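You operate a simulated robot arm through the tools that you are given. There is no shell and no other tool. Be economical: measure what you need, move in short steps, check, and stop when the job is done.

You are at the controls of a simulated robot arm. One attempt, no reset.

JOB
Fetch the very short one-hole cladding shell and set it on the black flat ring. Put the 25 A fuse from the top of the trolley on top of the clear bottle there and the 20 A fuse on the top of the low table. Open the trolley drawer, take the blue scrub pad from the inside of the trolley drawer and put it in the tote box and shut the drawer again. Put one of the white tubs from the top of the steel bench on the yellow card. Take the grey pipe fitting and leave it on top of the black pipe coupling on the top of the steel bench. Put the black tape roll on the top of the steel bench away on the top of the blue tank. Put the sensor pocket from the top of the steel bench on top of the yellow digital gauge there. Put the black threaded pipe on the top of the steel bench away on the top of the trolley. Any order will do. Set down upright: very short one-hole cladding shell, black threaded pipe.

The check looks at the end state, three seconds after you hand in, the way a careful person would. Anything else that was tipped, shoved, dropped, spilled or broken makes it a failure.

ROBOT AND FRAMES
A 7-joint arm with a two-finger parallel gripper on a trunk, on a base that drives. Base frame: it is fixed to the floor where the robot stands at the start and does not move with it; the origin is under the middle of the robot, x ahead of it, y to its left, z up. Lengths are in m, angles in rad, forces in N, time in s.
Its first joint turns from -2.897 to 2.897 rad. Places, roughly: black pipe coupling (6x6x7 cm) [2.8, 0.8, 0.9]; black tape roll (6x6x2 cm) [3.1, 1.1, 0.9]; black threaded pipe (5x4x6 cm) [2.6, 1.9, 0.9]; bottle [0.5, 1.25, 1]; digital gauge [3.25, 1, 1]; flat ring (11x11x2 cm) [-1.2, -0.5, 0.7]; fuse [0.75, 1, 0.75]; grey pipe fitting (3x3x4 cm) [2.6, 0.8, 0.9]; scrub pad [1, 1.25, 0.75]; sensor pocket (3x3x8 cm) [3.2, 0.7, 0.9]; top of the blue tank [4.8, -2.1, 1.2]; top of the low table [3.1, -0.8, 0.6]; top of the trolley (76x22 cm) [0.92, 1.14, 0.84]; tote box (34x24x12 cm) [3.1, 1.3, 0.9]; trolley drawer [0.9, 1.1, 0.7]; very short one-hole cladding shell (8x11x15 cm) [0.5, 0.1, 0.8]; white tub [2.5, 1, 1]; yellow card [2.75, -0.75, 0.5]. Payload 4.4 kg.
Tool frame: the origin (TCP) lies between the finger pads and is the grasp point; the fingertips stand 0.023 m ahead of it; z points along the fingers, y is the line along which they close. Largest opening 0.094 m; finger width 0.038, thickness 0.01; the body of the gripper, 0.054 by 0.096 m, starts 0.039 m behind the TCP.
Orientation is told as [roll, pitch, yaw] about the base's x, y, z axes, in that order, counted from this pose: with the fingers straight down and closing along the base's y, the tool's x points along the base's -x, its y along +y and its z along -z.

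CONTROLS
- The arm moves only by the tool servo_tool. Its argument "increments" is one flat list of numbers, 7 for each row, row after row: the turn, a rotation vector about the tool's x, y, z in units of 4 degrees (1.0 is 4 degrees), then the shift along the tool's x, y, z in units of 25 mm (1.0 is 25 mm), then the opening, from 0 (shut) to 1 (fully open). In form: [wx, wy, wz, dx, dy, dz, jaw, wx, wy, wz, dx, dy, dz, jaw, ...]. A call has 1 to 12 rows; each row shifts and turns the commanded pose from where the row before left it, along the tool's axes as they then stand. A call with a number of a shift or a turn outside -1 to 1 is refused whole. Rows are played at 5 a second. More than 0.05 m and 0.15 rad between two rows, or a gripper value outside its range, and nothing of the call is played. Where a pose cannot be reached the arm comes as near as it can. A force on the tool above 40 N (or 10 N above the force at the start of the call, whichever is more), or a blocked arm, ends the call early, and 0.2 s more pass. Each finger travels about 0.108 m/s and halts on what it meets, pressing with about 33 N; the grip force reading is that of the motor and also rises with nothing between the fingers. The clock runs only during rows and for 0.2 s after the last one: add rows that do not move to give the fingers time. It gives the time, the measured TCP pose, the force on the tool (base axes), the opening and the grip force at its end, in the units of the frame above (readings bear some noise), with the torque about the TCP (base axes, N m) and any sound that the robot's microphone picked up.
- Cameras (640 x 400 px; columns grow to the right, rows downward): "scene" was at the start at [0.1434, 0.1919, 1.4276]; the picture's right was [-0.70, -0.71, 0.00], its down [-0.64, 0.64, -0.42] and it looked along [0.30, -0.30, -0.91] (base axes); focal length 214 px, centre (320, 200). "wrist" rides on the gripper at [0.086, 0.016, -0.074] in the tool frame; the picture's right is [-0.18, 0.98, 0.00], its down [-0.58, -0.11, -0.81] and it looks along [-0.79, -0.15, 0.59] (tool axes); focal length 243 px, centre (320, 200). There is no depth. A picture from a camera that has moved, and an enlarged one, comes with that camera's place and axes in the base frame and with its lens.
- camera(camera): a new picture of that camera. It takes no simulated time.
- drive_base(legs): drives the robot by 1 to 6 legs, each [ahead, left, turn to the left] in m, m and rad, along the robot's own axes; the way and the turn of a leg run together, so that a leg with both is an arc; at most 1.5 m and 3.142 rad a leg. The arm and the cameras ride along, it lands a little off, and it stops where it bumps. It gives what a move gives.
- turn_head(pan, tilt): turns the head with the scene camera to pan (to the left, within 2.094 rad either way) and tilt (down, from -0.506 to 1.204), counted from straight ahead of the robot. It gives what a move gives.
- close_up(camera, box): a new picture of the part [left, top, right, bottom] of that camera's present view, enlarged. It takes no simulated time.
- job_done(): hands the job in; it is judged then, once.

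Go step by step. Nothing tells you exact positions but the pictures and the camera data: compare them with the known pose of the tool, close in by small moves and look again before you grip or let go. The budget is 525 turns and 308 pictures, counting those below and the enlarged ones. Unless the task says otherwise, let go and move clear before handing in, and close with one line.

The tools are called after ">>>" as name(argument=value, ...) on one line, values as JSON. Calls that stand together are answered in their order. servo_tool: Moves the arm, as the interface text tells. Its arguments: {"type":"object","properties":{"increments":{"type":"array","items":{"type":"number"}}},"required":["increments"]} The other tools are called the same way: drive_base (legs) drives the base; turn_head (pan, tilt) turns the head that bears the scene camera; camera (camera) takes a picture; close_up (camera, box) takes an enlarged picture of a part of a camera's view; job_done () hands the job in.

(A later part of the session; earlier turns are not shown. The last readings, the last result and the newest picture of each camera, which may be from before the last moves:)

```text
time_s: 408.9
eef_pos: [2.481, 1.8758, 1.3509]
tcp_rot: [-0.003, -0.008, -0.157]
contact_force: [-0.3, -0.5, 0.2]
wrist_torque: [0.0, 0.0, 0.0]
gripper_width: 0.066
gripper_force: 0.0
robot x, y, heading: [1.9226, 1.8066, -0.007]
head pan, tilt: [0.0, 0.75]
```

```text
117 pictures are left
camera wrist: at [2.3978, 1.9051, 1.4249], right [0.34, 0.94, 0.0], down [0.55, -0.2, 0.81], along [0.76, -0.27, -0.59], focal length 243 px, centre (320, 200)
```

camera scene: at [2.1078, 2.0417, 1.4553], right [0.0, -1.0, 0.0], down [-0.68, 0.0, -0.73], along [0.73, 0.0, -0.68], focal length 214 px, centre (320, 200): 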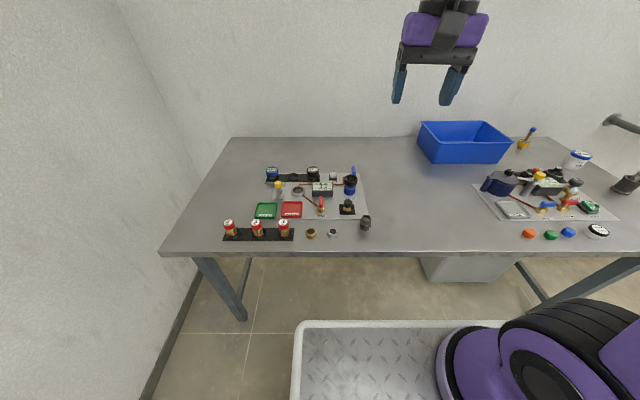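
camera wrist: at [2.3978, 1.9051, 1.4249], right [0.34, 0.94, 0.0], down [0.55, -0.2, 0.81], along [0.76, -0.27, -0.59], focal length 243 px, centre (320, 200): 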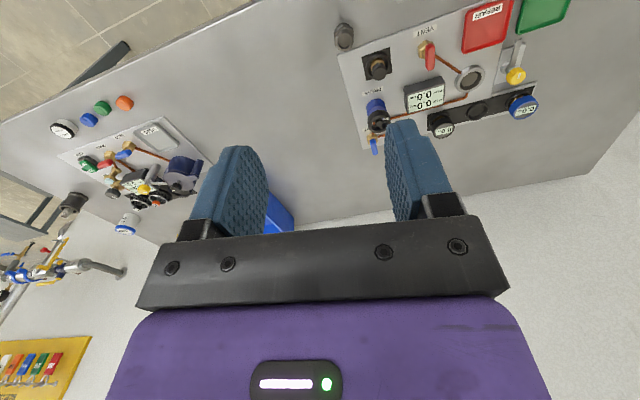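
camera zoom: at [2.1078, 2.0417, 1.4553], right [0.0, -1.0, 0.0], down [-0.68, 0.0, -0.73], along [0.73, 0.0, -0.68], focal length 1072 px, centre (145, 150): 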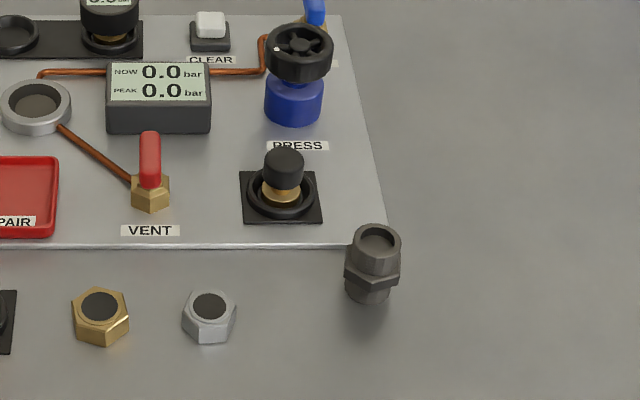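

Threaded pipe is at ≈(2.594, 1.884), upright. Moving above it.

>>> servo_tool(increments=[0, 0, 0, -0.37, 0.085, 1, 0.9, 0, 0, 0, -0.37, 0.085, 1, 0.9, 0, 0, 0, -0.37, 0.085, 1, 0.9, 0, 0, 0, -0.37, 0.085, 1, 0.9, 0, 0, 0, -0.37, 0.085, 1, 0.9, 0, 0, 0, -0.37, 0.085, 1, 0.9, 0, 0, 0, -0.37, 0.085, 1, 0.9, 0, 0, 0, -0.37, 0.085, 1, 0.9, 0, 0, 0, -0.37, 0.085, 1, 0.9, 0, 0, 0, -0.37, 0.085, 1, 0.9, 0, 0, 0, -0.37, 0.085, 1, 0.9, 0, 0, 0, -0.37, 0.085, 1, 0.9])

>>> close_up(camera="wrist", box=[220, 0, 420, 150])

>>> close_up(camera="scene", box=[310, 170, 400, 250])

```text
time_s: 411.5
eef_pos: [2.5982, 1.8805, 1.0539]
tcp_rot: [-0.003, -0.01, -0.158]
contact_force: [-0.7, 0.2, 0.3]
wrist_torque: [0.03, -0.03, -0.01]
gripper_width: 0.0848
gripper_force: 0.0
robot x, y, heading: [1.9191, 1.806, -0.004]
head pan, tilt: [0.0, 0.75]
```

```text
2.67 times, centred on (320, 75) of wrist
camera zoom: at [2.5143, 1.911, 1.127], right [0.34, 0.94, 0.0], down [0.55, -0.2, 0.81], along [0.76, -0.27, -0.58], focal length 647 px, centre (320, 533)
```

zoom: 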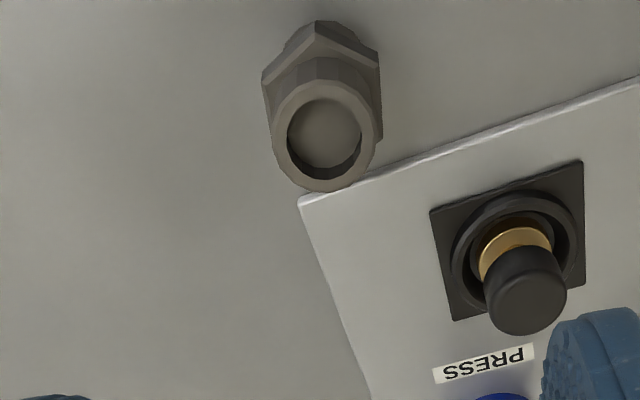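

```text
5.00 times, centred on (355, 210) of scene
camera zoom: at [2.1073, 2.0416, 1.4554], right [0.0, -1.0, 0.0], down [-0.68, 0.0, -0.73], along [0.73, 0.0, -0.68], focal length 1072 px, centre (145, 150)
```

zoom: 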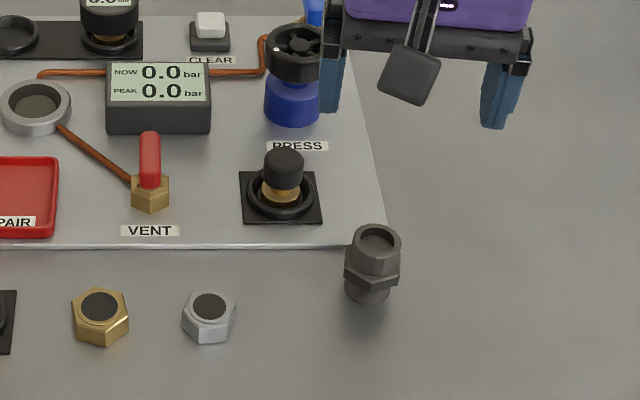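

>>> servo_tool(increments=[-0.04, 0.14, 0, 0.04, 0.1, 1, 0.9, 0, 0, 0, 0, 0, 1, 0.9, 0, 0, 0, 0, 0, 1, 0.9, 0, 0, 0, 0, 0, 1, 0.9])

>>> close_up(camera="wrist", box=[220, 0, 420, 200])

```text
time_s: 412.5
eef_pos: [2.5955, 1.884, 0.9524]
tcp_rot: [0.001, 0.003, -0.158]
contact_force: [-0.7, 0.9, 0.5]
wrist_torque: [0.01, -0.01, -0.03]
gripper_width: 0.0842
gripper_force: 0.0
robot x, y, heading: [1.9254, 1.8091, -0.007]
head pan, tilt: [0.0, 0.75]
```

```text
2.00 times, centred on (320, 100) of wrist
camera zoom: at [2.512, 1.9139, 1.0263], right [0.34, 0.94, 0.0], down [0.56, -0.2, 0.81], along [0.76, -0.27, -0.59], focal length 485 px, centre (320, 400)
```

zoom: 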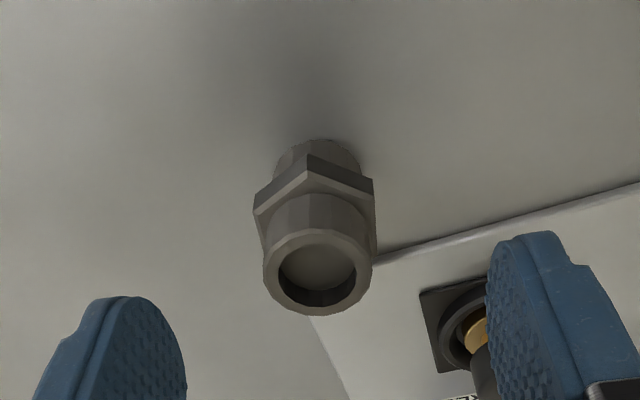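

>>> servo_tool(increments=[0, 0, 0, -0.12, -0.08, 0.8, 0.9, 0, 0, 0, 0, 0, 0.8, 0.9, 0, 0, 0, 0, 0, 0, 0.4, 0, 0, 0, 0, 0, 0, 0.1, 0, 0, 0, 0, 0, 0, 0, 0, 0, 0, 0, 0, 0, 0])

>>> close_up(camera="wrist", box=[220, 50, 420, 250])

```text
time_s: 413.9
eef_pos: [2.5977, 1.8816, 0.9112]
tcp_rot: [-0.001, 0.003, -0.157]
contact_force: [-0.5, 0.3, 0.1]
wrist_torque: [0.02, 0.0, 0.0]
gripper_width: 0.0424
gripper_force: 32.6
robot x, y, heading: [1.9223, 1.8075, -0.004]
head pan, tilt: [0.0, 0.75]
```

```text
2.00 times, centred on (320, 150) of wrist
camera zoom: at [2.5146, 1.9108, 0.9863], right [0.34, 0.94, 0.0], down [0.56, -0.2, 0.8], along [0.76, -0.27, -0.59], focal length 485 px, centre (320, 300)
```

zoom: 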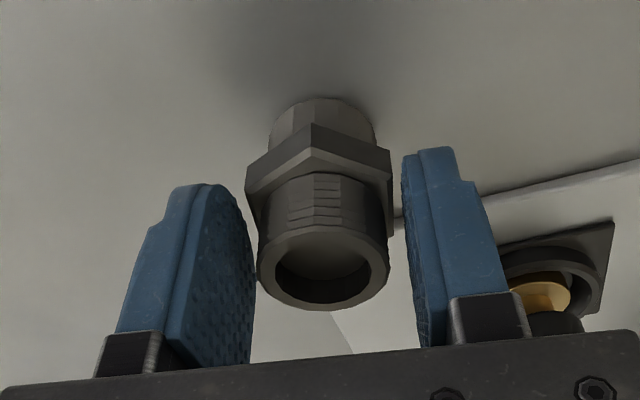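

The fingertips are on the hex flats; I reopen, go 1.2 cm lower for a firmer hold on the flats, and grip again.

>>> servo_tool(increments=[0, 0, 0, 0, 0, 0, 0.7, 0, 0, 0, 0, 0, 0, 0.7, 0, 0, 0, 0, 0, 0.5, 0.7, 0, 0, 0, 0, 0, 0, 0.3, 0, 0, 0, 0, 0, 0, 0, 0, 0, 0, 0, 0, 0, 0])

>>> close_up(camera="wrist", box=[220, 50, 420, 250])

```text
time_s: 415.3
eef_pos: [2.5975, 1.8806, 0.8998]
tcp_rot: [0.0, 0.004, -0.158]
contact_force: [0.1, 0.0, 0.4]
wrist_torque: [0.03, 0.0, 0.01]
gripper_width: 0.0425
gripper_force: 33.1
robot x, y, heading: [1.9238, 1.8095, -0.004]
head pan, tilt: [0.0, 0.75]
```

```text
2.00 times, centred on (320, 150) of wrist
camera zoom: at [2.5147, 1.9113, 0.9739], right [0.34, 0.94, 0.0], down [0.56, -0.2, 0.8], along [0.76, -0.27, -0.59], focal length 485 px, centre (320, 300)
```

zoom: 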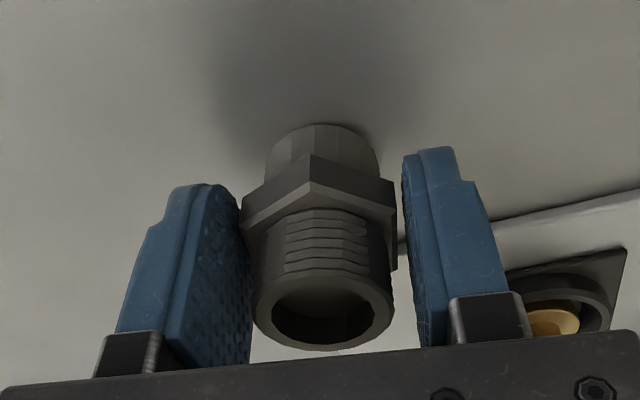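

Firm grip on the flats. I lift and drive to a spot north-east of the trolley.

>>> servo_tool(increments=[0, 0, 0, 0, 0, -0.5, 0, 0, 0, 0, 0, 0, -1, 0, 0, 0, 0, 0, 0, -1, 0, 0, 0, 0, 0, 0, -1, 0, 0, 0, 0, 0, 0, -1, 0, 0, 0, 0, 0, 0, -1, 0, 0, 0, 0, 0, 0, -1, 0, 0, 0, 0, 0, 0, -1, 0, 0, 0, 0, 0.5, 0, -1, 0, 0, 0, 0, 0.5, 0, -1, 0, 0, 0, 0, 0.5, 0, -1, 0, 0, 0, 0, 0.5, 0, -1, 0])

>>> servo_tool(increments=[0, 0, 0, 0.5, 0, -1, 0, 0, 0, 0, 0.5, 0, -1, 0, 0, 0, 0, 0.5, 0, -1, 0, 0, 0, 0, 0.5, 0, -1, 0, 0, 0, 0, 0, 0, -1, 0, 0, 0, 0, 0, 0, -1, 0])

>>> drive_base(legs=[[-0.25, 0.13, 0], [0, 0, -1.566], [0, 0.0, 0]])

>>> turn_head(pan=-0.4, tilt=0.7)

>>> camera(camera="scene")

```text
time_s: 417.9
eef_pos: [2.5483, 1.8874, 1.1858]
tcp_rot: [-0.002, 0.003, -0.158]
contact_force: [1.0, 0.6, -0.8]
wrist_torque: [-0.05, 0.03, 0.01]
gripper_width: 0.0423
gripper_force: 32.8
robot x, y, heading: [1.9252, 1.8086, -0.004]
head pan, tilt: [0.0, 0.75]
```

```text
time_s: 419.3
eef_pos: [2.5016, 1.8962, 1.3375]
tcp_rot: [-0.001, 0.002, -0.157]
contact_force: [0.1, -0.8, -0.9]
wrist_torque: [0.02, 0.0, -0.02]
gripper_width: 0.0423
gripper_force: 33.6
robot x, y, heading: [1.9205, 1.8094, -0.004]
head pan, tilt: [0.0, 0.75]
```

```text
time_s: 425.4
eef_pos: [1.7441, 1.3597, 1.3384]
tcp_rot: [0.001, 0.004, -1.758]
contact_force: [0.5, -0.7, -1.2]
wrist_torque: [0.01, -0.01, 0.03]
gripper_width: 0.0423
gripper_force: 33.1
robot x, y, heading: [1.6713, 1.9412, -1.607]
head pan, tilt: [0.0, 0.75]
```

```text
time_s: 426.3
eef_pos: [1.7446, 1.3602, 1.3376]
tcp_rot: [0.001, 0.004, -1.758]
contact_force: [0.0, -0.9, -1.1]
wrist_torque: [0.0, -0.02, 0.0]
gripper_width: 0.0426
gripper_force: 32.8
robot x, y, heading: [1.6708, 1.9373, -1.606]
head pan, tilt: [-0.4, 0.7]
```

```text
111 pictures are left
camera scene: at [1.8687, 1.754, 1.4596], right [-0.91, 0.42, 0.0], down [0.27, 0.58, -0.76], along [-0.32, -0.69, -0.64], focal length 214 px, centre (320, 200)
```

scene: 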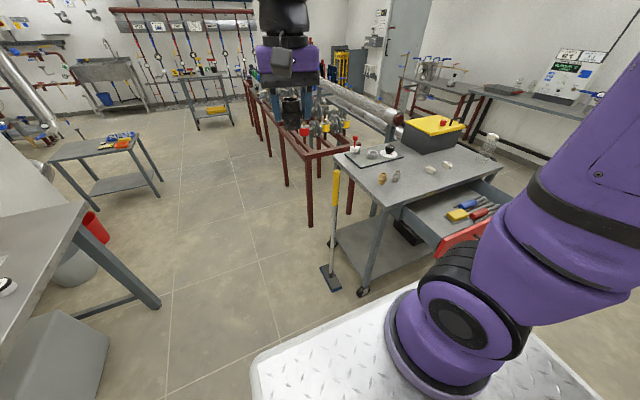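

>>> drive_base(legs=[[0, -0.2, 0.036]])

>>> turn_head(pan=-0.3, tilt=0.8)

>>> camera(camera="scene")

>>> camera(camera="wrist")

```text
time_s: 427.9
eef_pos: [1.5637, 1.3648, 1.3364]
tcp_rot: [0.001, 0.005, -1.724]
contact_force: [-0.6, -0.6, -0.3]
wrist_torque: [0.0, 0.02, 0.0]
gripper_width: 0.0422
gripper_force: 33.5
robot x, y, heading: [1.4728, 1.9425, -1.567]
head pan, tilt: [-0.4, 0.7]
```

```text
time_s: 428.6
eef_pos: [1.563, 1.3649, 1.3375]
tcp_rot: [0.002, 0.003, -1.723]
contact_force: [-0.1, 0.2, 0.2]
wrist_torque: [0.03, -0.03, -0.01]
gripper_width: 0.0425
gripper_force: 33.1
robot x, y, heading: [1.4725, 1.9436, -1.568]
head pan, tilt: [-0.3, 0.799]
```

```text
110 pictures are left
camera scene: at [1.6833, 1.7651, 1.4514], right [-0.95, 0.3, 0.0], down [0.21, 0.68, -0.7], along [-0.21, -0.67, -0.72], focal length 214 px, centre (320, 200)
```

scene: 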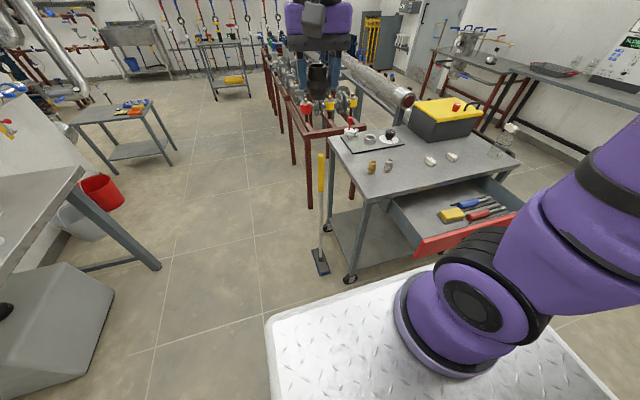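

```text
109 pictures are left
camera wrist: at [1.5923, 1.4486, 1.4116], right [0.94, -0.33, 0.0], down [-0.2, -0.56, 0.8], along [-0.27, -0.76, -0.59], focal length 243 px, centre (320, 200)
```

wrist: 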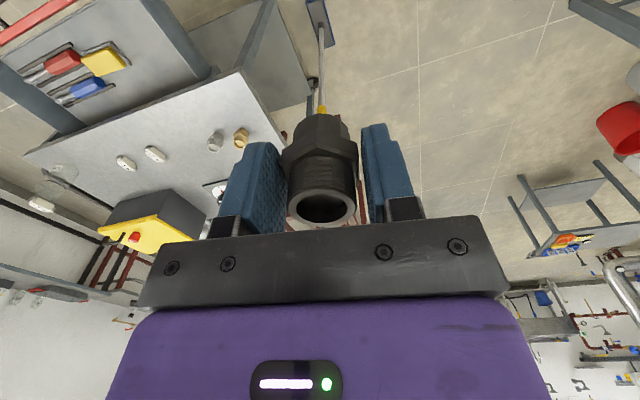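

>>> close_up(camera="scene", box=[320, 110, 530, 220])

```text
3.05 times, centred on (425, 165) of scene
camera zoom: at [1.6833, 1.7651, 1.4514], right [-0.95, 0.3, 0.0], down [0.21, 0.68, -0.7], along [-0.21, -0.67, -0.72], focal length 654 px, centre (0, 307)
```

zoom: 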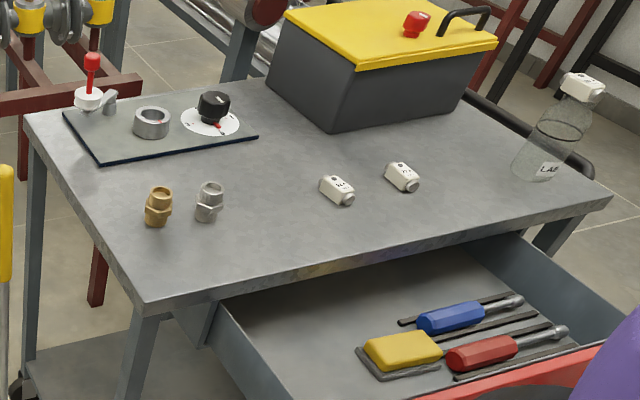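

Free spot between the 32 A fuse and the silver fitting: (1.062, 1.12). Moving the pipe there.

>>> servo_tool(increments=[0, 0, 0, -0.67, -0.965, 0.2, 0, 0, 0, 0, -0.67, -0.965, 0.2, 0, 0, 0, 0, -0.67, -0.965, 0.2, 0, 0, 0, 0, -0.67, -0.965, 0.2, 0, 0, 0, 0, -0.67, -0.965, 0.2, 0, 0, 0, 0, -0.67, -0.965, 0.2, 0, 0, 0, 0, -0.67, -0.965, 0.2, 0, 0, 0, 0, -0.67, -0.965, 0.2, 0, 0, 0, 0, -0.67, -0.965, 0.2, 0, 0, 0, 0, -0.67, -0.965, 0.2, 0])

>>> servo_tool(increments=[0, 0, 0, -0.67, -0.965, 0.6, 0, 0, 0, 0, -0.67, -0.965, 0.6, 0, 0, 0, 0, -0.67, -0.965, 0.6, 0, 0, 0, 0, -0.67, -0.965, 0.6, 0, 0, 0, 0, -0.67, -0.965, 0.6, 0, 0, 0, 0, -0.67, -0.965, 0.6, 0, 0, 0, 0, -0.67, -0.965, 0.6, 0, 0, 0, 0, -0.67, -0.965, 0.6, 0, 0, 0, 0, -0.67, -0.965, 0.6, 0])

>>> close_up(camera="scene", box=[320, 110, 530, 220])

>>> camera(camera="wrist")

```text
time_s: 430.8
eef_pos: [1.2977, 1.2365, 1.286]
tcp_rot: [0.001, 0.003, -1.725]
contact_force: [0.8, 0.4, -1.3]
wrist_torque: [-0.02, 0.03, 0.02]
gripper_width: 0.0425
gripper_force: 33.2
robot x, y, heading: [1.4754, 1.9468, -1.569]
head pan, tilt: [-0.3, 0.799]
```

```text
time_s: 432.8
eef_pos: [1.0653, 1.1197, 1.1525]
tcp_rot: [-0.001, 0.002, -1.723]
contact_force: [-0.3, 0.5, -0.1]
wrist_torque: [0.01, 0.06, 0.03]
gripper_width: 0.0422
gripper_force: 33.0
robot x, y, heading: [1.4724, 1.9386, -1.571]
head pan, tilt: [-0.3, 0.799]
```

```text
3.05 times, centred on (425, 165) of scene
camera zoom: at [1.6837, 1.7655, 1.4513], right [-0.96, 0.3, 0.0], down [0.21, 0.68, -0.7], along [-0.21, -0.67, -0.72], focal length 654 px, centre (0, 307)
```

zoom: 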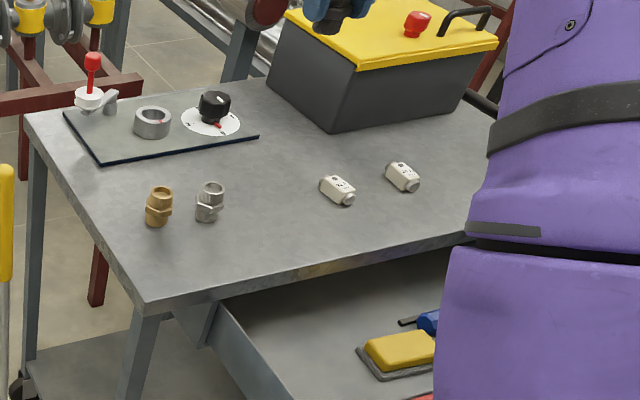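

```text
106 pictures are left
camera wrist: at [1.093, 1.2027, 1.2267], right [0.94, -0.33, 0.0], down [-0.2, -0.56, 0.81], along [-0.27, -0.76, -0.59], focal length 243 px, centre (320, 200)
```

wrist: 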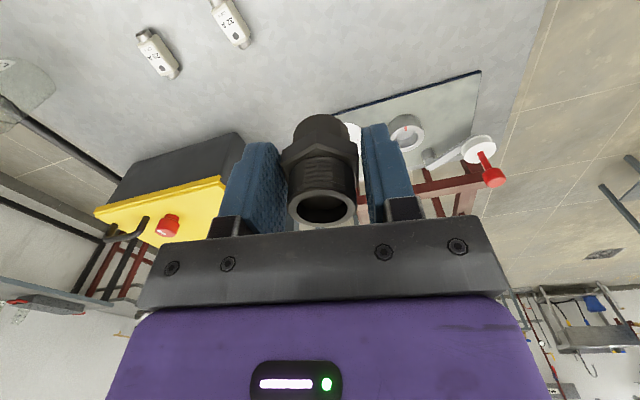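

>>> servo_tool(increments=[0, 0, 0, 0, 0, 1, 0, 0, 0, 0, 0, 0, 1, 0, 0, 0, 0, 0, 0, 1, 0, 0, 0, 0, 0, 0, 1, 0, 0, 0, 0, 0, 0, 1, 0, 0, 0, 0, 0, 0, 1, 0, 0, 0, 0, 0, 0, 1, 0, 0, 0, 0, 0, 0, 1, 0, 0, 0, 0, 0, 0, 1, 0, 0, 0, 0, 0, 0, 0.2, 0])

>>> close_up(camera="scene", box=[350, 120, 450, 200])

```text
time_s: 435.0
eef_pos: [1.0613, 1.1204, 0.9193]
tcp_rot: [-0.001, 0.002, -1.724]
contact_force: [0.1, -0.5, -1.0]
wrist_torque: [0.01, 0.01, 0.01]
gripper_width: 0.0426
gripper_force: 33.2
robot x, y, heading: [1.4705, 1.9468, -1.574]
head pan, tilt: [-0.3, 0.799]
```

```text
5.00 times, centred on (400, 160) of scene
camera zoom: at [1.6833, 1.7652, 1.4513], right [-0.96, 0.3, 0.0], down [0.21, 0.68, -0.7], along [-0.21, -0.67, -0.72], focal length 1072 px, centre (-80, 400)
```

zoom: 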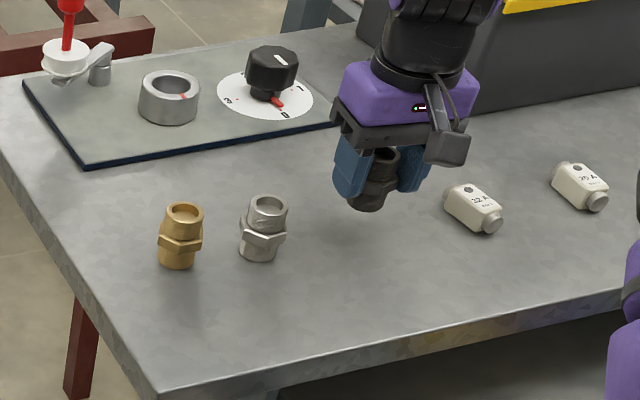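

Clear spot. Lowering the last centimetres gently.

>>> servo_tool(increments=[0, 0, 0, 0, 0, 0.25, 0, 0, 0, 0, 0, 0, 0.25, 0, 0, 0, 0, 0, 0, 0.15, 0, 0, 0, 0, 0, 0, 0, 0])

```text
time_s: 436.0
eef_pos: [1.061, 1.1201, 0.9054]
tcp_rot: [-0.001, 0.005, -1.725]
contact_force: [0.5, -0.5, -1.1]
wrist_torque: [0.0, 0.07, 0.0]
gripper_width: 0.0424
gripper_force: 32.8
robot x, y, heading: [1.4731, 1.9421, -1.572]
head pan, tilt: [-0.3, 0.799]
```

>>> servo_tool(increments=[0, 0, 0, 0, 0, 0.1, 0, 0, 0, 0, 0, 0, 0.1, 0, 0, 0, 0, 0, 0, 0.1, 0, 0, 0, 0, 0, 0, 0, 0])

```text
time_s: 437.0
eef_pos: [1.062, 1.1205, 0.8983]
tcp_rot: [-0.001, 0.001, -1.724]
contact_force: [0.3, 0.2, -0.9]
wrist_torque: [0.01, 0.02, 0.01]
gripper_width: 0.0425
gripper_force: 32.9
robot x, y, heading: [1.4695, 1.9434, -1.569]
head pan, tilt: [-0.3, 0.799]
```

>>> servo_tool(increments=[0, 0, 0, 0, 0, 0.1, 0, 0, 0, 0, 0, 0, 0.06, 0, 0, 0, 0, 0, 0, 0, 0])

>>> close_up(camera="scene", box=[370, 130, 430, 180])

```text
time_s: 437.8
eef_pos: [1.0612, 1.1217, 0.8941]
tcp_rot: [0.0, 0.003, -1.725]
contact_force: [-0.4, 0.8, -1.0]
wrist_torque: [-0.03, 0.02, -0.01]
gripper_width: 0.0423
gripper_force: 32.9
robot x, y, heading: [1.4711, 1.9452, -1.57]
head pan, tilt: [-0.3, 0.799]
```

```text
8.00 times, centred on (400, 155) of scene
camera zoom: at [1.6832, 1.7651, 1.4513], right [-0.96, 0.3, 0.0], down [0.21, 0.68, -0.7], along [-0.21, -0.67, -0.72], focal length 1716 px, centre (-320, 560)
```

zoom: 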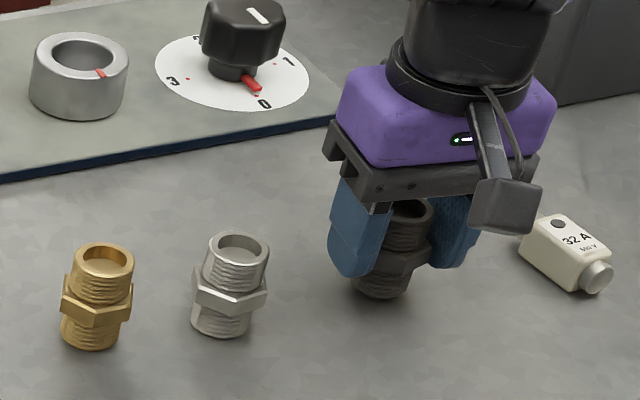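

>>> servo_tool(increments=[0, 0, 0, 0, 0, 0.1, 0, 0, 0, 0, 0, 0, 0.06, 0, 0, 0, 0, 0, 0, 0, 0])

```text
time_s: 438.6
eef_pos: [1.0617, 1.1211, 0.8886]
tcp_rot: [0.001, 0.003, -1.724]
contact_force: [0.1, 0.0, -1.2]
wrist_torque: [-0.02, 0.04, -0.03]
gripper_width: 0.0426
gripper_force: 32.5
robot x, y, heading: [1.4717, 1.9451, -1.571]
head pan, tilt: [-0.3, 0.799]
```

>>> servo_tool(increments=[0, 0, 0, 0, 0, 0.07, 0, 0, 0, 0, 0, 0, 0.07, 0, 0, 0, 0, 0, 0, 0, 0])

```text
time_s: 439.4
eef_pos: [1.0624, 1.1209, 0.8876]
tcp_rot: [-0.002, 0.0, -1.724]
contact_force: [0.5, 0.1, 21.1]
wrist_torque: [-0.12, -0.04, 0.09]
gripper_width: 0.0425
gripper_force: 32.9
robot x, y, heading: [1.4711, 1.9436, -1.574]
head pan, tilt: [-0.3, 0.799]
```

Contact. Releasing and rising straight up.

>>> servo_tool(increments=[0, 0, 0, 0, 0, -0.1, 0, 0, 0, 0, 0, 0, 0, 0, 0, 0, 0, 0, 0, 0, 0.55, 0, 0, 0, 0, 0, 0, 0.7, 0, 0, 0, 0, 0, 0, 0.7])

>>> servo_tool(increments=[0, 0, 0, 0, 0, -0.4, 0.7, 0, 0, 0, 0, 0, -0.8, 0.7, 0, 0, 0, 0, 0, -1, 0.7, 0, 0, 0, 0, 0, -1, 0.7, 0, 0, 0, 0, 0, -1, 0.7, 0, 0, 0, 0, 0, -1, 0.7])

>>> close_up(camera="scene", box=[350, 120, 450, 200])

>>> close_up(camera="wrist", box=[100, 0, 360, 130])

```text
time_s: 440.6
eef_pos: [1.0611, 1.1207, 0.8901]
tcp_rot: [-0.001, 0.003, -1.723]
contact_force: [-0.3, -0.4, 0.1]
wrist_torque: [0.01, 0.04, 0.03]
gripper_width: 0.0657
gripper_force: 0.0
robot x, y, heading: [1.4755, 1.9406, -1.57]
head pan, tilt: [-0.3, 0.799]
```

```text
time_s: 442.0
eef_pos: [1.0626, 1.1209, 1.0166]
tcp_rot: [0.0, 0.005, -1.725]
contact_force: [1.0, -0.1, -0.5]
wrist_torque: [-0.01, 0.07, -0.01]
gripper_width: 0.0658
gripper_force: 0.1
robot x, y, heading: [1.4711, 1.9425, -1.567]
head pan, tilt: [-0.3, 0.799]
```

```text
5.00 times, centred on (400, 160) of scene
camera zoom: at [1.6831, 1.7649, 1.4513], right [-0.96, 0.3, 0.0], down [0.21, 0.68, -0.7], along [-0.21, -0.67, -0.72], focal length 1072 px, centre (-80, 400)
```

zoom: 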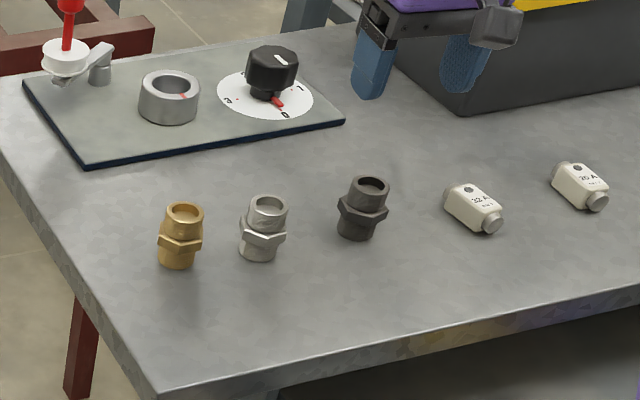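

```text
2.46 times, centred on (230, 65) of wrist
camera zoom: at [1.0916, 1.204, 1.0923], right [0.94, -0.33, 0.0], down [-0.2, -0.56, 0.8], along [-0.27, -0.76, -0.59], focal length 597 px, centre (542, 532)
```

zoom: 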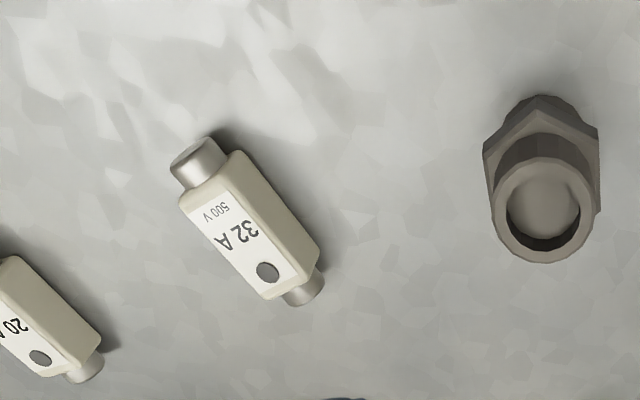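

Pipe stands upright on the trolley. Now I bring the closed fingers outside the drawer handle to push it shut.

>>> servo_tool(increments=[0, 0, 0, 0, 0, -1, 0.7, 0, 0, 0, 0, 0, -1, 0.7, 0, 0, 0, 0, 0, -1, 0.3, 0, 0, 0, 1, -0.5, -1, 0, 0, 0, 0, 1, -0.5, -1, 0, 0, 0, 0, 1, -0.5, -1, 0, 0, 0, 0, 1, -0.5, 0, 0, 0, 0, 0, 1, -0.5, 0, 0, 0, 0, 0, 1, -0.5, 0, 0, 0, 0, 0, 1, -0.5, 0, 0, 0, 0, 0, 1, -0.5, 0, 0, 0, 0, 0, 1, -0.5, 0, 0])

>>> servo_tool(increments=[0, 0, 0, 1, -0.5, 0, 0, 0, 0, 0, 1, -0.5, 0, 0, 0, 0, 0, 1, -0.5, 0, 0, 0, 0, 0, 1, -0.5, 0, 0, 0, 0, 0, 1, -0.5, 0, 0, 0, 0, 0, 1, -0.5, 0, 0, 0, 0, 0, 1, -0.5, 0, 0, 0, 0, 0, 1, -0.4, 0, 0])

>>> camera(camera="scene")

>>> camera(camera="wrist")

```text
time_s: 444.6
eef_pos: [0.9844, 1.3592, 1.1682]
tcp_rot: [0.001, 0.004, -1.723]
contact_force: [-0.4, 0.0, -0.5]
wrist_torque: [0.0, 0.03, -0.04]
gripper_width: 0.0
gripper_force: 33.1
robot x, y, heading: [1.4723, 1.9389, -1.569]
head pan, tilt: [-0.3, 0.799]
```

```text
time_s: 446.4
eef_pos: [0.9181, 1.5732, 1.1715]
tcp_rot: [0.001, 0.002, -1.722]
contact_force: [0.8, 0.0, -0.3]
wrist_torque: [0.0, 0.0, 0.0]
gripper_width: 0.0
gripper_force: 33.4
robot x, y, heading: [1.4711, 1.9448, -1.569]
head pan, tilt: [-0.3, 0.799]
```

```text
101 pictures are left
camera scene: at [1.6834, 1.7649, 1.4513], right [-0.96, 0.3, 0.0], down [0.21, 0.69, -0.7], along [-0.21, -0.67, -0.72], focal length 214 px, centre (320, 200)
```

scene: 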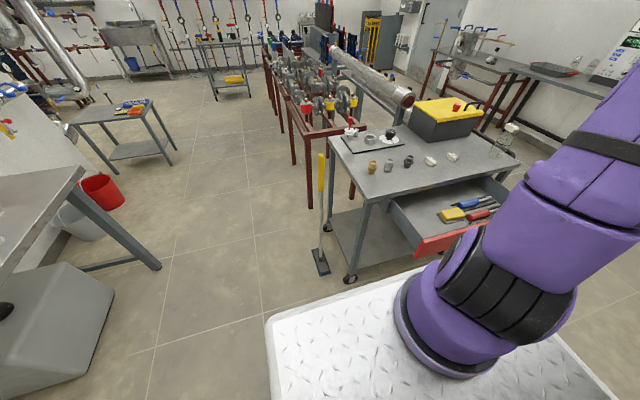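

```text
100 pictures are left
camera wrist: at [0.9484, 1.6564, 1.2454], right [0.94, -0.33, 0.0], down [-0.2, -0.56, 0.8], along [-0.27, -0.76, -0.59], focal length 243 px, centre (320, 200)
```

wrist: 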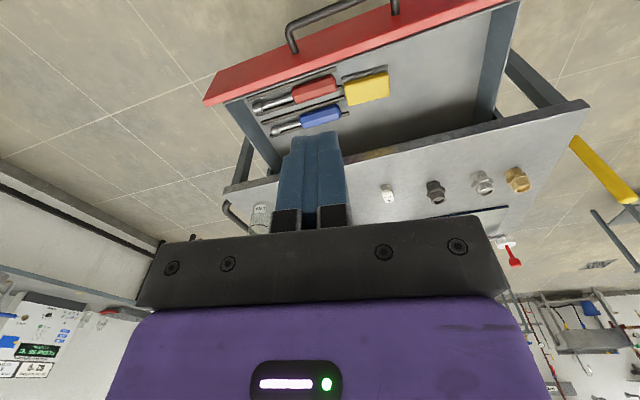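

>>> servo_tool(increments=[0, 0, 0, 0, 0.3, 1, 0, 0, 0, 0, 0, 0.3, 1, 0, 0, 0, 0, 0, 0, 1, 0, 0, 0, 0, 0, 0, 1, 0, 0, 0, 0, 0, 0, 1, 0, 0, 0, 0, 0, 0, 1, 0, 0, 0, 0, 0, 0, 1, 0, 0, 0, 0, 0, 0, 1, 0, 0, 0, 0, 0, 0, 1, 0, 0, 0, 0, 0, 0, 1, 0, 0, 0, 0, 0, 0, 1, 0])

>>> camera(camera="wrist")

```text
time_s: 448.8
eef_pos: [0.9329, 1.5725, 0.8955]
tcp_rot: [-0.001, 0.001, -1.725]
contact_force: [0.0, -0.6, 0.0]
wrist_torque: [-0.01, -0.01, 0.01]
gripper_width: 0.0002
gripper_force: 32.3
robot x, y, heading: [1.4699, 1.9421, -1.569]
head pan, tilt: [-0.3, 0.799]
```

```text
99 pictures are left
camera wrist: at [0.9628, 1.6555, 0.97], right [0.94, -0.33, 0.0], down [-0.2, -0.56, 0.81], along [-0.27, -0.76, -0.59], focal length 243 px, centre (320, 200)
```

wrist: 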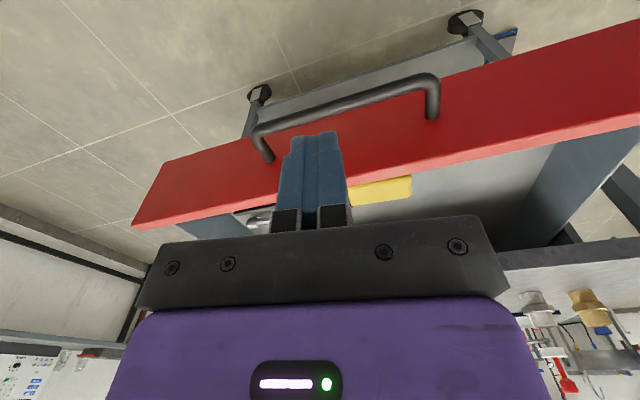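

>>> servo_tool(increments=[0, 0, 0, 0.1, 0, 1, 0, 0, 0, 0, 0.1, 0, 1, 0, 0, 0, 0, 0, 0, 1, 0, 0, 0, 0, 0, 0, 1, 0, 0, 0, 0, 0, 0, 1, 0, 0, 0, 0, 0, 0, 0.7, 0])

>>> camera(camera="wrist")

```text
time_s: 450.2
eef_pos: [0.9347, 1.5748, 0.7514]
tcp_rot: [-0.002, 0.005, -1.723]
contact_force: [-0.2, 0.1, 0.8]
wrist_torque: [-0.03, 0.02, -0.01]
gripper_width: 0.0
gripper_force: 33.1
robot x, y, heading: [1.4726, 1.9419, -1.572]
head pan, tilt: [-0.3, 0.799]
```

```text
98 pictures are left
camera wrist: at [0.9637, 1.6582, 0.8263], right [0.94, -0.33, 0.0], down [-0.2, -0.56, 0.8], along [-0.27, -0.76, -0.59], focal length 243 px, centre (320, 200)
```

wrist: 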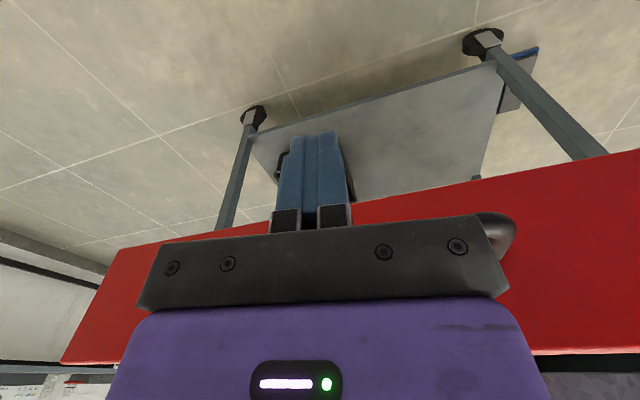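

Pushing the drawer closed.

>>> servo_tool(increments=[0, 0, 0, -0.988, 0.154, 0, 0, 0, 0, 0, -0.988, 0.154, 0, 0, 0, 0, 0, -0.988, 0.154, 0, 0, 0, 0, 0, -0.988, 0.154, 0, 0])

>>> servo_tool(increments=[0, 0, 0, -0.988, 0.154, 0, 0, 0, 0, 0, -0.988, 0.154, 0, 0, 0, 0, 0, -0.988, 0.154, 0, 0])

>>> close_up(camera="scene", box=[320, 110, 530, 270])

```text
time_s: 451.2
eef_pos: [0.9345, 1.476, 0.7515]
tcp_rot: [0.001, 0.001, -1.723]
contact_force: [0.5, -0.7, 0.9]
wrist_torque: [-0.01, 0.03, -0.02]
gripper_width: 0.0
gripper_force: 33.1
robot x, y, heading: [1.4709, 1.9433, -1.57]
head pan, tilt: [-0.3, 0.799]
```

```text
time_s: 452.0
eef_pos: [0.9336, 1.4015, 0.7526]
tcp_rot: [0.0, 0.002, -1.724]
contact_force: [-1.0, 1.1, 0.2]
wrist_torque: [-0.02, -0.03, 0.01]
gripper_width: 0.0
gripper_force: 32.9
robot x, y, heading: [1.4744, 1.9413, -1.57]
head pan, tilt: [-0.3, 0.799]
```

```text
2.50 times, centred on (425, 190) of scene
camera zoom: at [1.683, 1.7654, 1.4514], right [-0.95, 0.3, 0.0], down [0.21, 0.68, -0.7], along [-0.21, -0.67, -0.72], focal length 536 px, centre (58, 225)
```

zoom: 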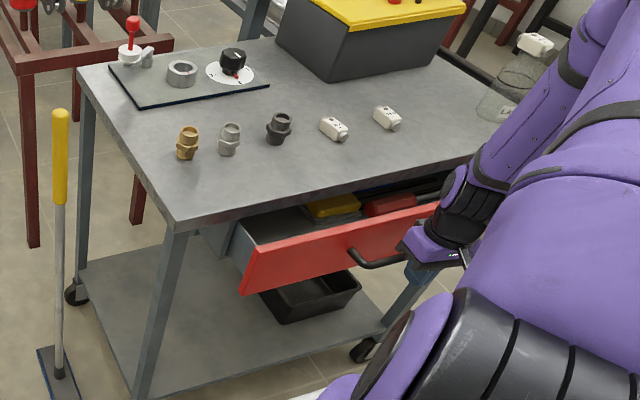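

>>> turn_head(pan=-0.7, tilt=0.6)

>>> camera(camera="scene")

```text
time_s: 452.8
eef_pos: [0.9339, 1.4014, 0.7524]
tcp_rot: [0.0, 0.002, -1.725]
contact_force: [-0.4, -0.1, 0.2]
wrist_torque: [-0.02, 0.01, -0.04]
gripper_width: 0.0
gripper_force: 32.9
robot x, y, heading: [1.4691, 1.9402, -1.572]
head pan, tilt: [-0.7, 0.6]
```

```text
96 pictures are left
camera scene: at [1.6502, 1.7746, 1.4682], right [-0.77, 0.64, 0.0], down [0.36, 0.43, -0.82], along [-0.53, -0.63, -0.57], focal length 214 px, centre (320, 200)
```

scene: 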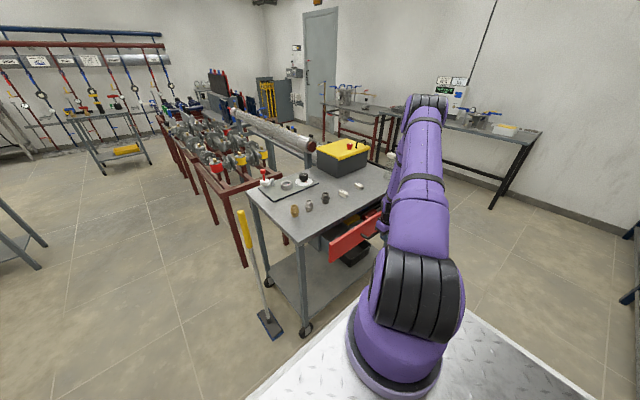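

Elbow is well clear of the bottle. Continue pushing.

>>> servo_tool(increments=[0, 0, 0, -0.988, 0.154, 0, 0, 0, 0, 0, -0.988, 0.154, 0, 0, 0, 0, 0, -0.8, 0.12, 0, 0])

>>> servo_tool(increments=[0, 0, 0, -0.4, 0.06, 0, 0, 0, 0, 0, -0.3, 0.05, 0, 0, 0, 0, 0, 0, 0, 0, 0])

>>> close_up(camera="scene", box=[250, 130, 430, 290])

```text
time_s: 453.6
eef_pos: [0.9352, 1.33, 0.751]
tcp_rot: [0.0, 0.003, -1.725]
contact_force: [-0.7, -0.1, 0.5]
wrist_torque: [-0.02, -0.02, 0.0]
gripper_width: 0.0
gripper_force: 32.8
robot x, y, heading: [1.47, 1.9395, -1.568]
head pan, tilt: [-0.7, 0.6]
```

```text
time_s: 454.1
eef_pos: [0.9366, 1.3267, 0.7499]
tcp_rot: [0.004, 0.015, -1.729]
contact_force: [-0.3, 6.5, -0.6]
wrist_torque: [-0.02, -0.01, 0.05]
gripper_width: 0.0001
gripper_force: 33.7
robot x, y, heading: [1.4725, 1.9426, -1.568]
head pan, tilt: [-0.7, 0.6]
stopped in row 2: the force on the tool passed its limit at 48 N (the readings are from after the stop); the commanded pose is now the measured one
```

```text
2.50 times, centred on (340, 210) of scene
camera zoom: at [1.6501, 1.7751, 1.4682], right [-0.76, 0.64, 0.0], down [0.36, 0.43, -0.83], along [-0.53, -0.63, -0.56], focal length 536 px, centre (270, 175)
```

zoom: 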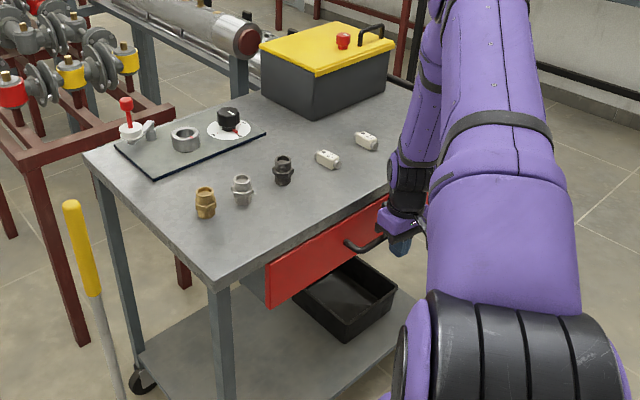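

It stopped against the end. I back off, rise, and check that the drawer is flush.

>>> servo_tool(increments=[0, 0, 0, 1, -0.15, 0, 0, 0, 0, 0, 1, -0.15, 0, 0, 0, 0, 0, 1, -0.15, 0, 0, 0, 0, 0, 0, 0, -1, 0, 0, 0, 0, 0, 0, -1, 0, 0, 0, 0, 0, 0, -1, 0, 0, 0, 0, 0, 0, -1, 0, 0, 0, 0, 0, 0, -1, 0, 0, 0, 0, 0, 0, -1, 0, 0, 0, 0, 0, 0, -1, 0, 0, 0, 0, 0, 0, -1, 0, 0, 0, 0, 0, 0, -1, 0])

>>> servo_tool(increments=[0, 0, 0, 0, 0.5, -1, 0, 0, 0, 0, 0, 0.5, -1, 0, 0, 0, 0, 0, 0.5, -1, 0, 0, 0, 0, 0, 1, -1, 0, 0, 0, 0, 0, 1, -1, 0, 0, 0, 0, 0, 1, -1, 0, 0, 0, 0, 0, 1, -1, 0])

>>> close_up(camera="scene", box=[250, 130, 430, 290])

>>> camera(camera="wrist")

```text
time_s: 456.7
eef_pos: [0.9338, 1.3982, 0.976]
tcp_rot: [0.004, 0.015, -1.726]
contact_force: [0.4, -0.1, -1.3]
wrist_torque: [0.04, 0.01, 0.0]
gripper_width: 0.0002
gripper_force: 32.8
robot x, y, heading: [1.4761, 1.9474, -1.569]
head pan, tilt: [-0.7, 0.6]
```

```text
time_s: 458.3
eef_pos: [1.0695, 1.3746, 1.1507]
tcp_rot: [0.004, 0.014, -1.729]
contact_force: [-0.8, -0.7, -0.9]
wrist_torque: [0.03, -0.01, 0.01]
gripper_width: 0.0001
gripper_force: 33.2
robot x, y, heading: [1.4706, 1.944, -1.574]
head pan, tilt: [-0.7, 0.6]
```

```text
2.50 times, centred on (340, 210) of scene
camera zoom: at [1.6495, 1.7746, 1.4683], right [-0.76, 0.65, 0.0], down [0.36, 0.43, -0.82], along [-0.53, -0.63, -0.57], focal length 536 px, centre (270, 175)
```

zoom: 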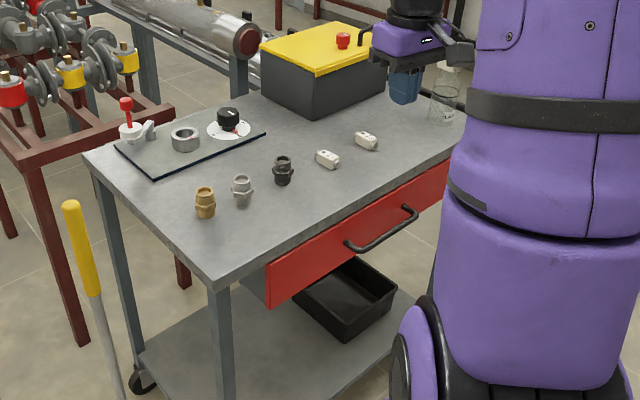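

```text
93 pictures are left
camera wrist: at [1.0988, 1.4572, 1.2258], right [0.94, -0.34, 0.0], down [-0.2, -0.57, 0.8], along [-0.27, -0.75, -0.6], focal length 243 px, centre (320, 200)
```

wrist: 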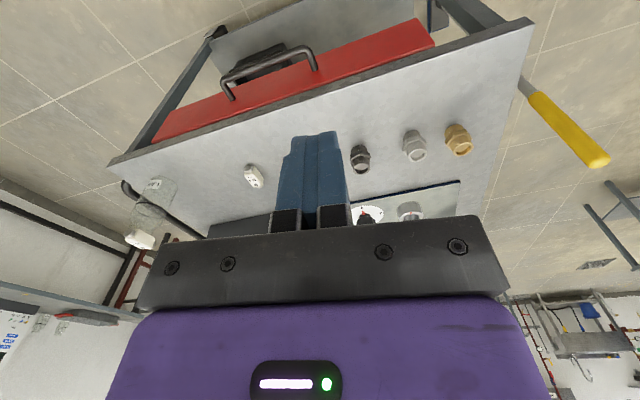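

>>> close_up(camera="scene", box=[320, 190, 400, 260])

>>> close_up(camera="wrist", box=[140, 0, 460, 160])

```text
5.71 times, centred on (360, 225) of scene
camera zoom: at [1.6495, 1.7746, 1.4683], right [-0.76, 0.65, 0.0], down [0.36, 0.43, -0.82], along [-0.53, -0.63, -0.57], focal length 1226 px, centre (91, 57)
```

zoom: 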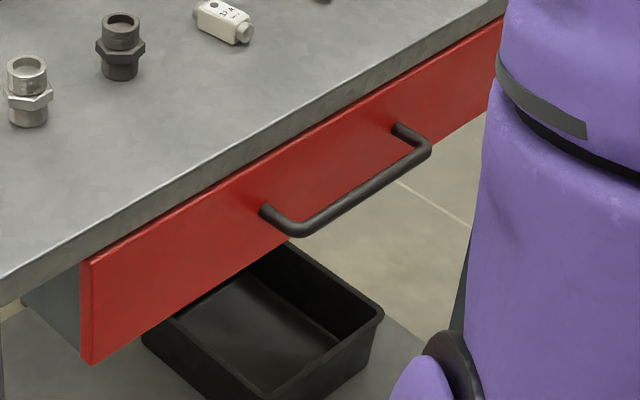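

```text
2.00 times, centred on (300, 80) of wrist
camera zoom: at [1.0988, 1.4572, 1.2258], right [0.94, -0.34, 0.0], down [-0.2, -0.57, 0.8], along [-0.27, -0.75, -0.6], focal length 485 px, centre (360, 440)
```

zoom: 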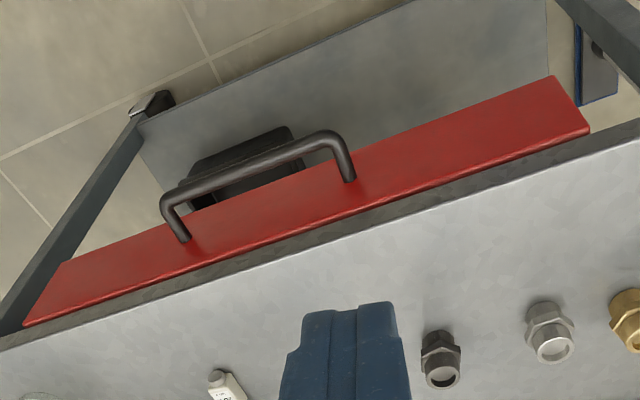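

The drawer is shut (handle back at y≈1.29). Now the 20 A fuse: I move over it with open jaws.

>>> servo_tool(increments=[0.06, -0.2, -0.65, -1, -0.9, 0, 0.5, 0, 0, -0.65, -1, -0.9, 0, 1, 0, 0, 0, -1, -0.9, 0, 1, 0, 0, 0, -1, -0.9, 0, 1, 0, 0, 0, -1, -0.9, 0, 1, 0, 0, 0, -1, -0.9, 0, 1, 0, 0, 0, -1, -0.9, 0, 1, 0, 0, 0, -1, -0.9, 0, 1])

>>> close_up(camera="wrist", box=[220, 0, 420, 125])

```text
time_s: 460.1
eef_pos: [0.8736, 1.1903, 1.1511]
tcp_rot: [-0.001, 0.0, -1.637]
contact_force: [0.4, -0.1, 0.5]
wrist_torque: [0.0, 0.03, 0.01]
gripper_width: 0.0939
gripper_force: 0.0
robot x, y, heading: [1.4694, 1.9413, -1.57]
head pan, tilt: [-0.7, 0.6]
```

```text
3.20 times, centred on (320, 62) of wrist
camera zoom: at [0.8959, 1.2749, 1.2254], right [0.97, -0.25, 0.0], down [-0.15, -0.57, 0.81], along [-0.2, -0.78, -0.59], focal length 776 px, centre (320, 640)
```

zoom: 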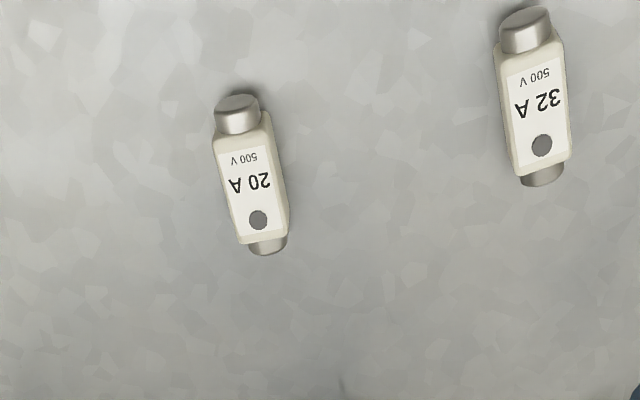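

>>> servo_tool(increments=[0, 0, 0, -0.8, -0.53, 0.3, 1, 0, 0, 0, -0.8, -0.53, 0.3, 1, 0, 0, 0, -0.8, -0.53, 0.4, 1, 0, 0, 0, 0, 0, 1, 1, 0, 0, 0, 0, 0, 1, 1, 0, 0, 0, 0, 0, 1, 1, 0, 0, 0, 0, 0, 1, 1, 0, 0, 0, 0, 0, 1, 1, 0, 0, 0, 0, 0, 1, 1, 0, 0, 0, 0, 0, 1, 1])

>>> camera(camera="wrist")

```text
time_s: 462.3
eef_pos: [0.8291, 1.1331, 0.9498]
tcp_rot: [-0.002, -0.001, -1.637]
contact_force: [-0.5, -0.5, 1.7]
wrist_torque: [-0.02, 0.0, 0.02]
gripper_width: 0.094
gripper_force: 0.1
robot x, y, heading: [1.4714, 1.9452, -1.568]
head pan, tilt: [-0.7, 0.6]
```

```text
89 pictures are left
camera wrist: at [0.8518, 1.2183, 1.0248], right [0.97, -0.25, 0.0], down [-0.15, -0.57, 0.81], along [-0.2, -0.78, -0.59], focal length 243 px, centre (320, 200)
```

wrist: 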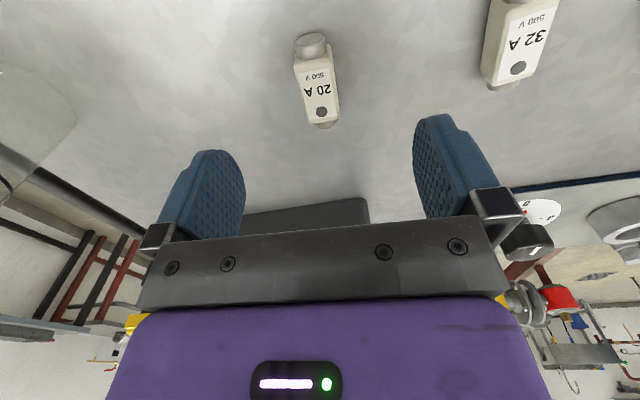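

>>> servo_tool(increments=[0, 0, 0, 0.1, -0.05, 1, 1, 0, 0, 0, 0, 0, 1, 1, 0, 0, 0, 0, 0, 1, 1, 0, 0, 0, 0, 0, 0.12, 0.6, 0, 0, 0, 0, 0, 0, 0.2, 0, 0, 0, 0, 0, 0, 0, 0, 0, 0, 0, 0, 0, 0, 0, 0, 0, 0, 0, 0, 0])

>>> servo_tool(increments=[0, 0, 0, 0, 0, -0.5, 0, 0, 0, 0, 0, 0, -1, 0, 0, 0, 0, 0, 0, -1, 0, 0, 0, 0, 0, 0, -1, 0, 0, 0, 0, 0, 0, -1, 0, 0, 0, 0, 0, 0, -1, 0, 0, 0, 0, 0, 0, -1, 0, 0, 0, 0, 0, 0, -1, 0, 0, 0, 0, 0.5, 0.5, -1, 0, 0, 0, 0, 0.5, 0.5, -1, 0, 0, 0, 0, 0.5, 0.5, -1, 0, 0, 0, 0, 0.5, 0.5, -1, 0])

>>> camera(camera="wrist")

```text
time_s: 464.1
eef_pos: [0.8278, 1.1354, 0.8726]
tcp_rot: [-0.001, -0.001, -1.636]
contact_force: [-1.5, 0.2, 0.5]
wrist_torque: [0.0, -0.01, 0.01]
gripper_width: 0.0234
gripper_force: 33.4
robot x, y, heading: [1.4705, 1.943, -1.569]
head pan, tilt: [-0.7, 0.6]
```

```text
time_s: 466.7
eef_pos: [0.8826, 1.1805, 1.1611]
tcp_rot: [-0.001, 0.0, -1.638]
contact_force: [-0.1, -0.4, -0.7]
wrist_torque: [0.03, -0.02, 0.0]
gripper_width: 0.0234
gripper_force: 33.2
robot x, y, heading: [1.4725, 1.9469, -1.572]
head pan, tilt: [-0.7, 0.6]
```

```text
88 pictures are left
camera wrist: at [0.9056, 1.2659, 1.2345], right [0.97, -0.25, 0.0], down [-0.15, -0.57, 0.81], along [-0.2, -0.78, -0.59], focal length 243 px, centre (320, 200)
```

wrist: 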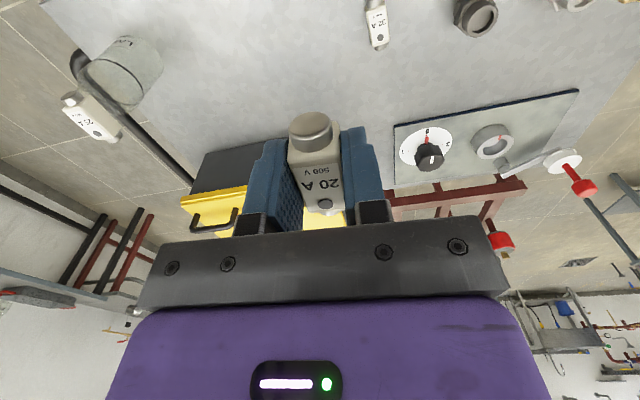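

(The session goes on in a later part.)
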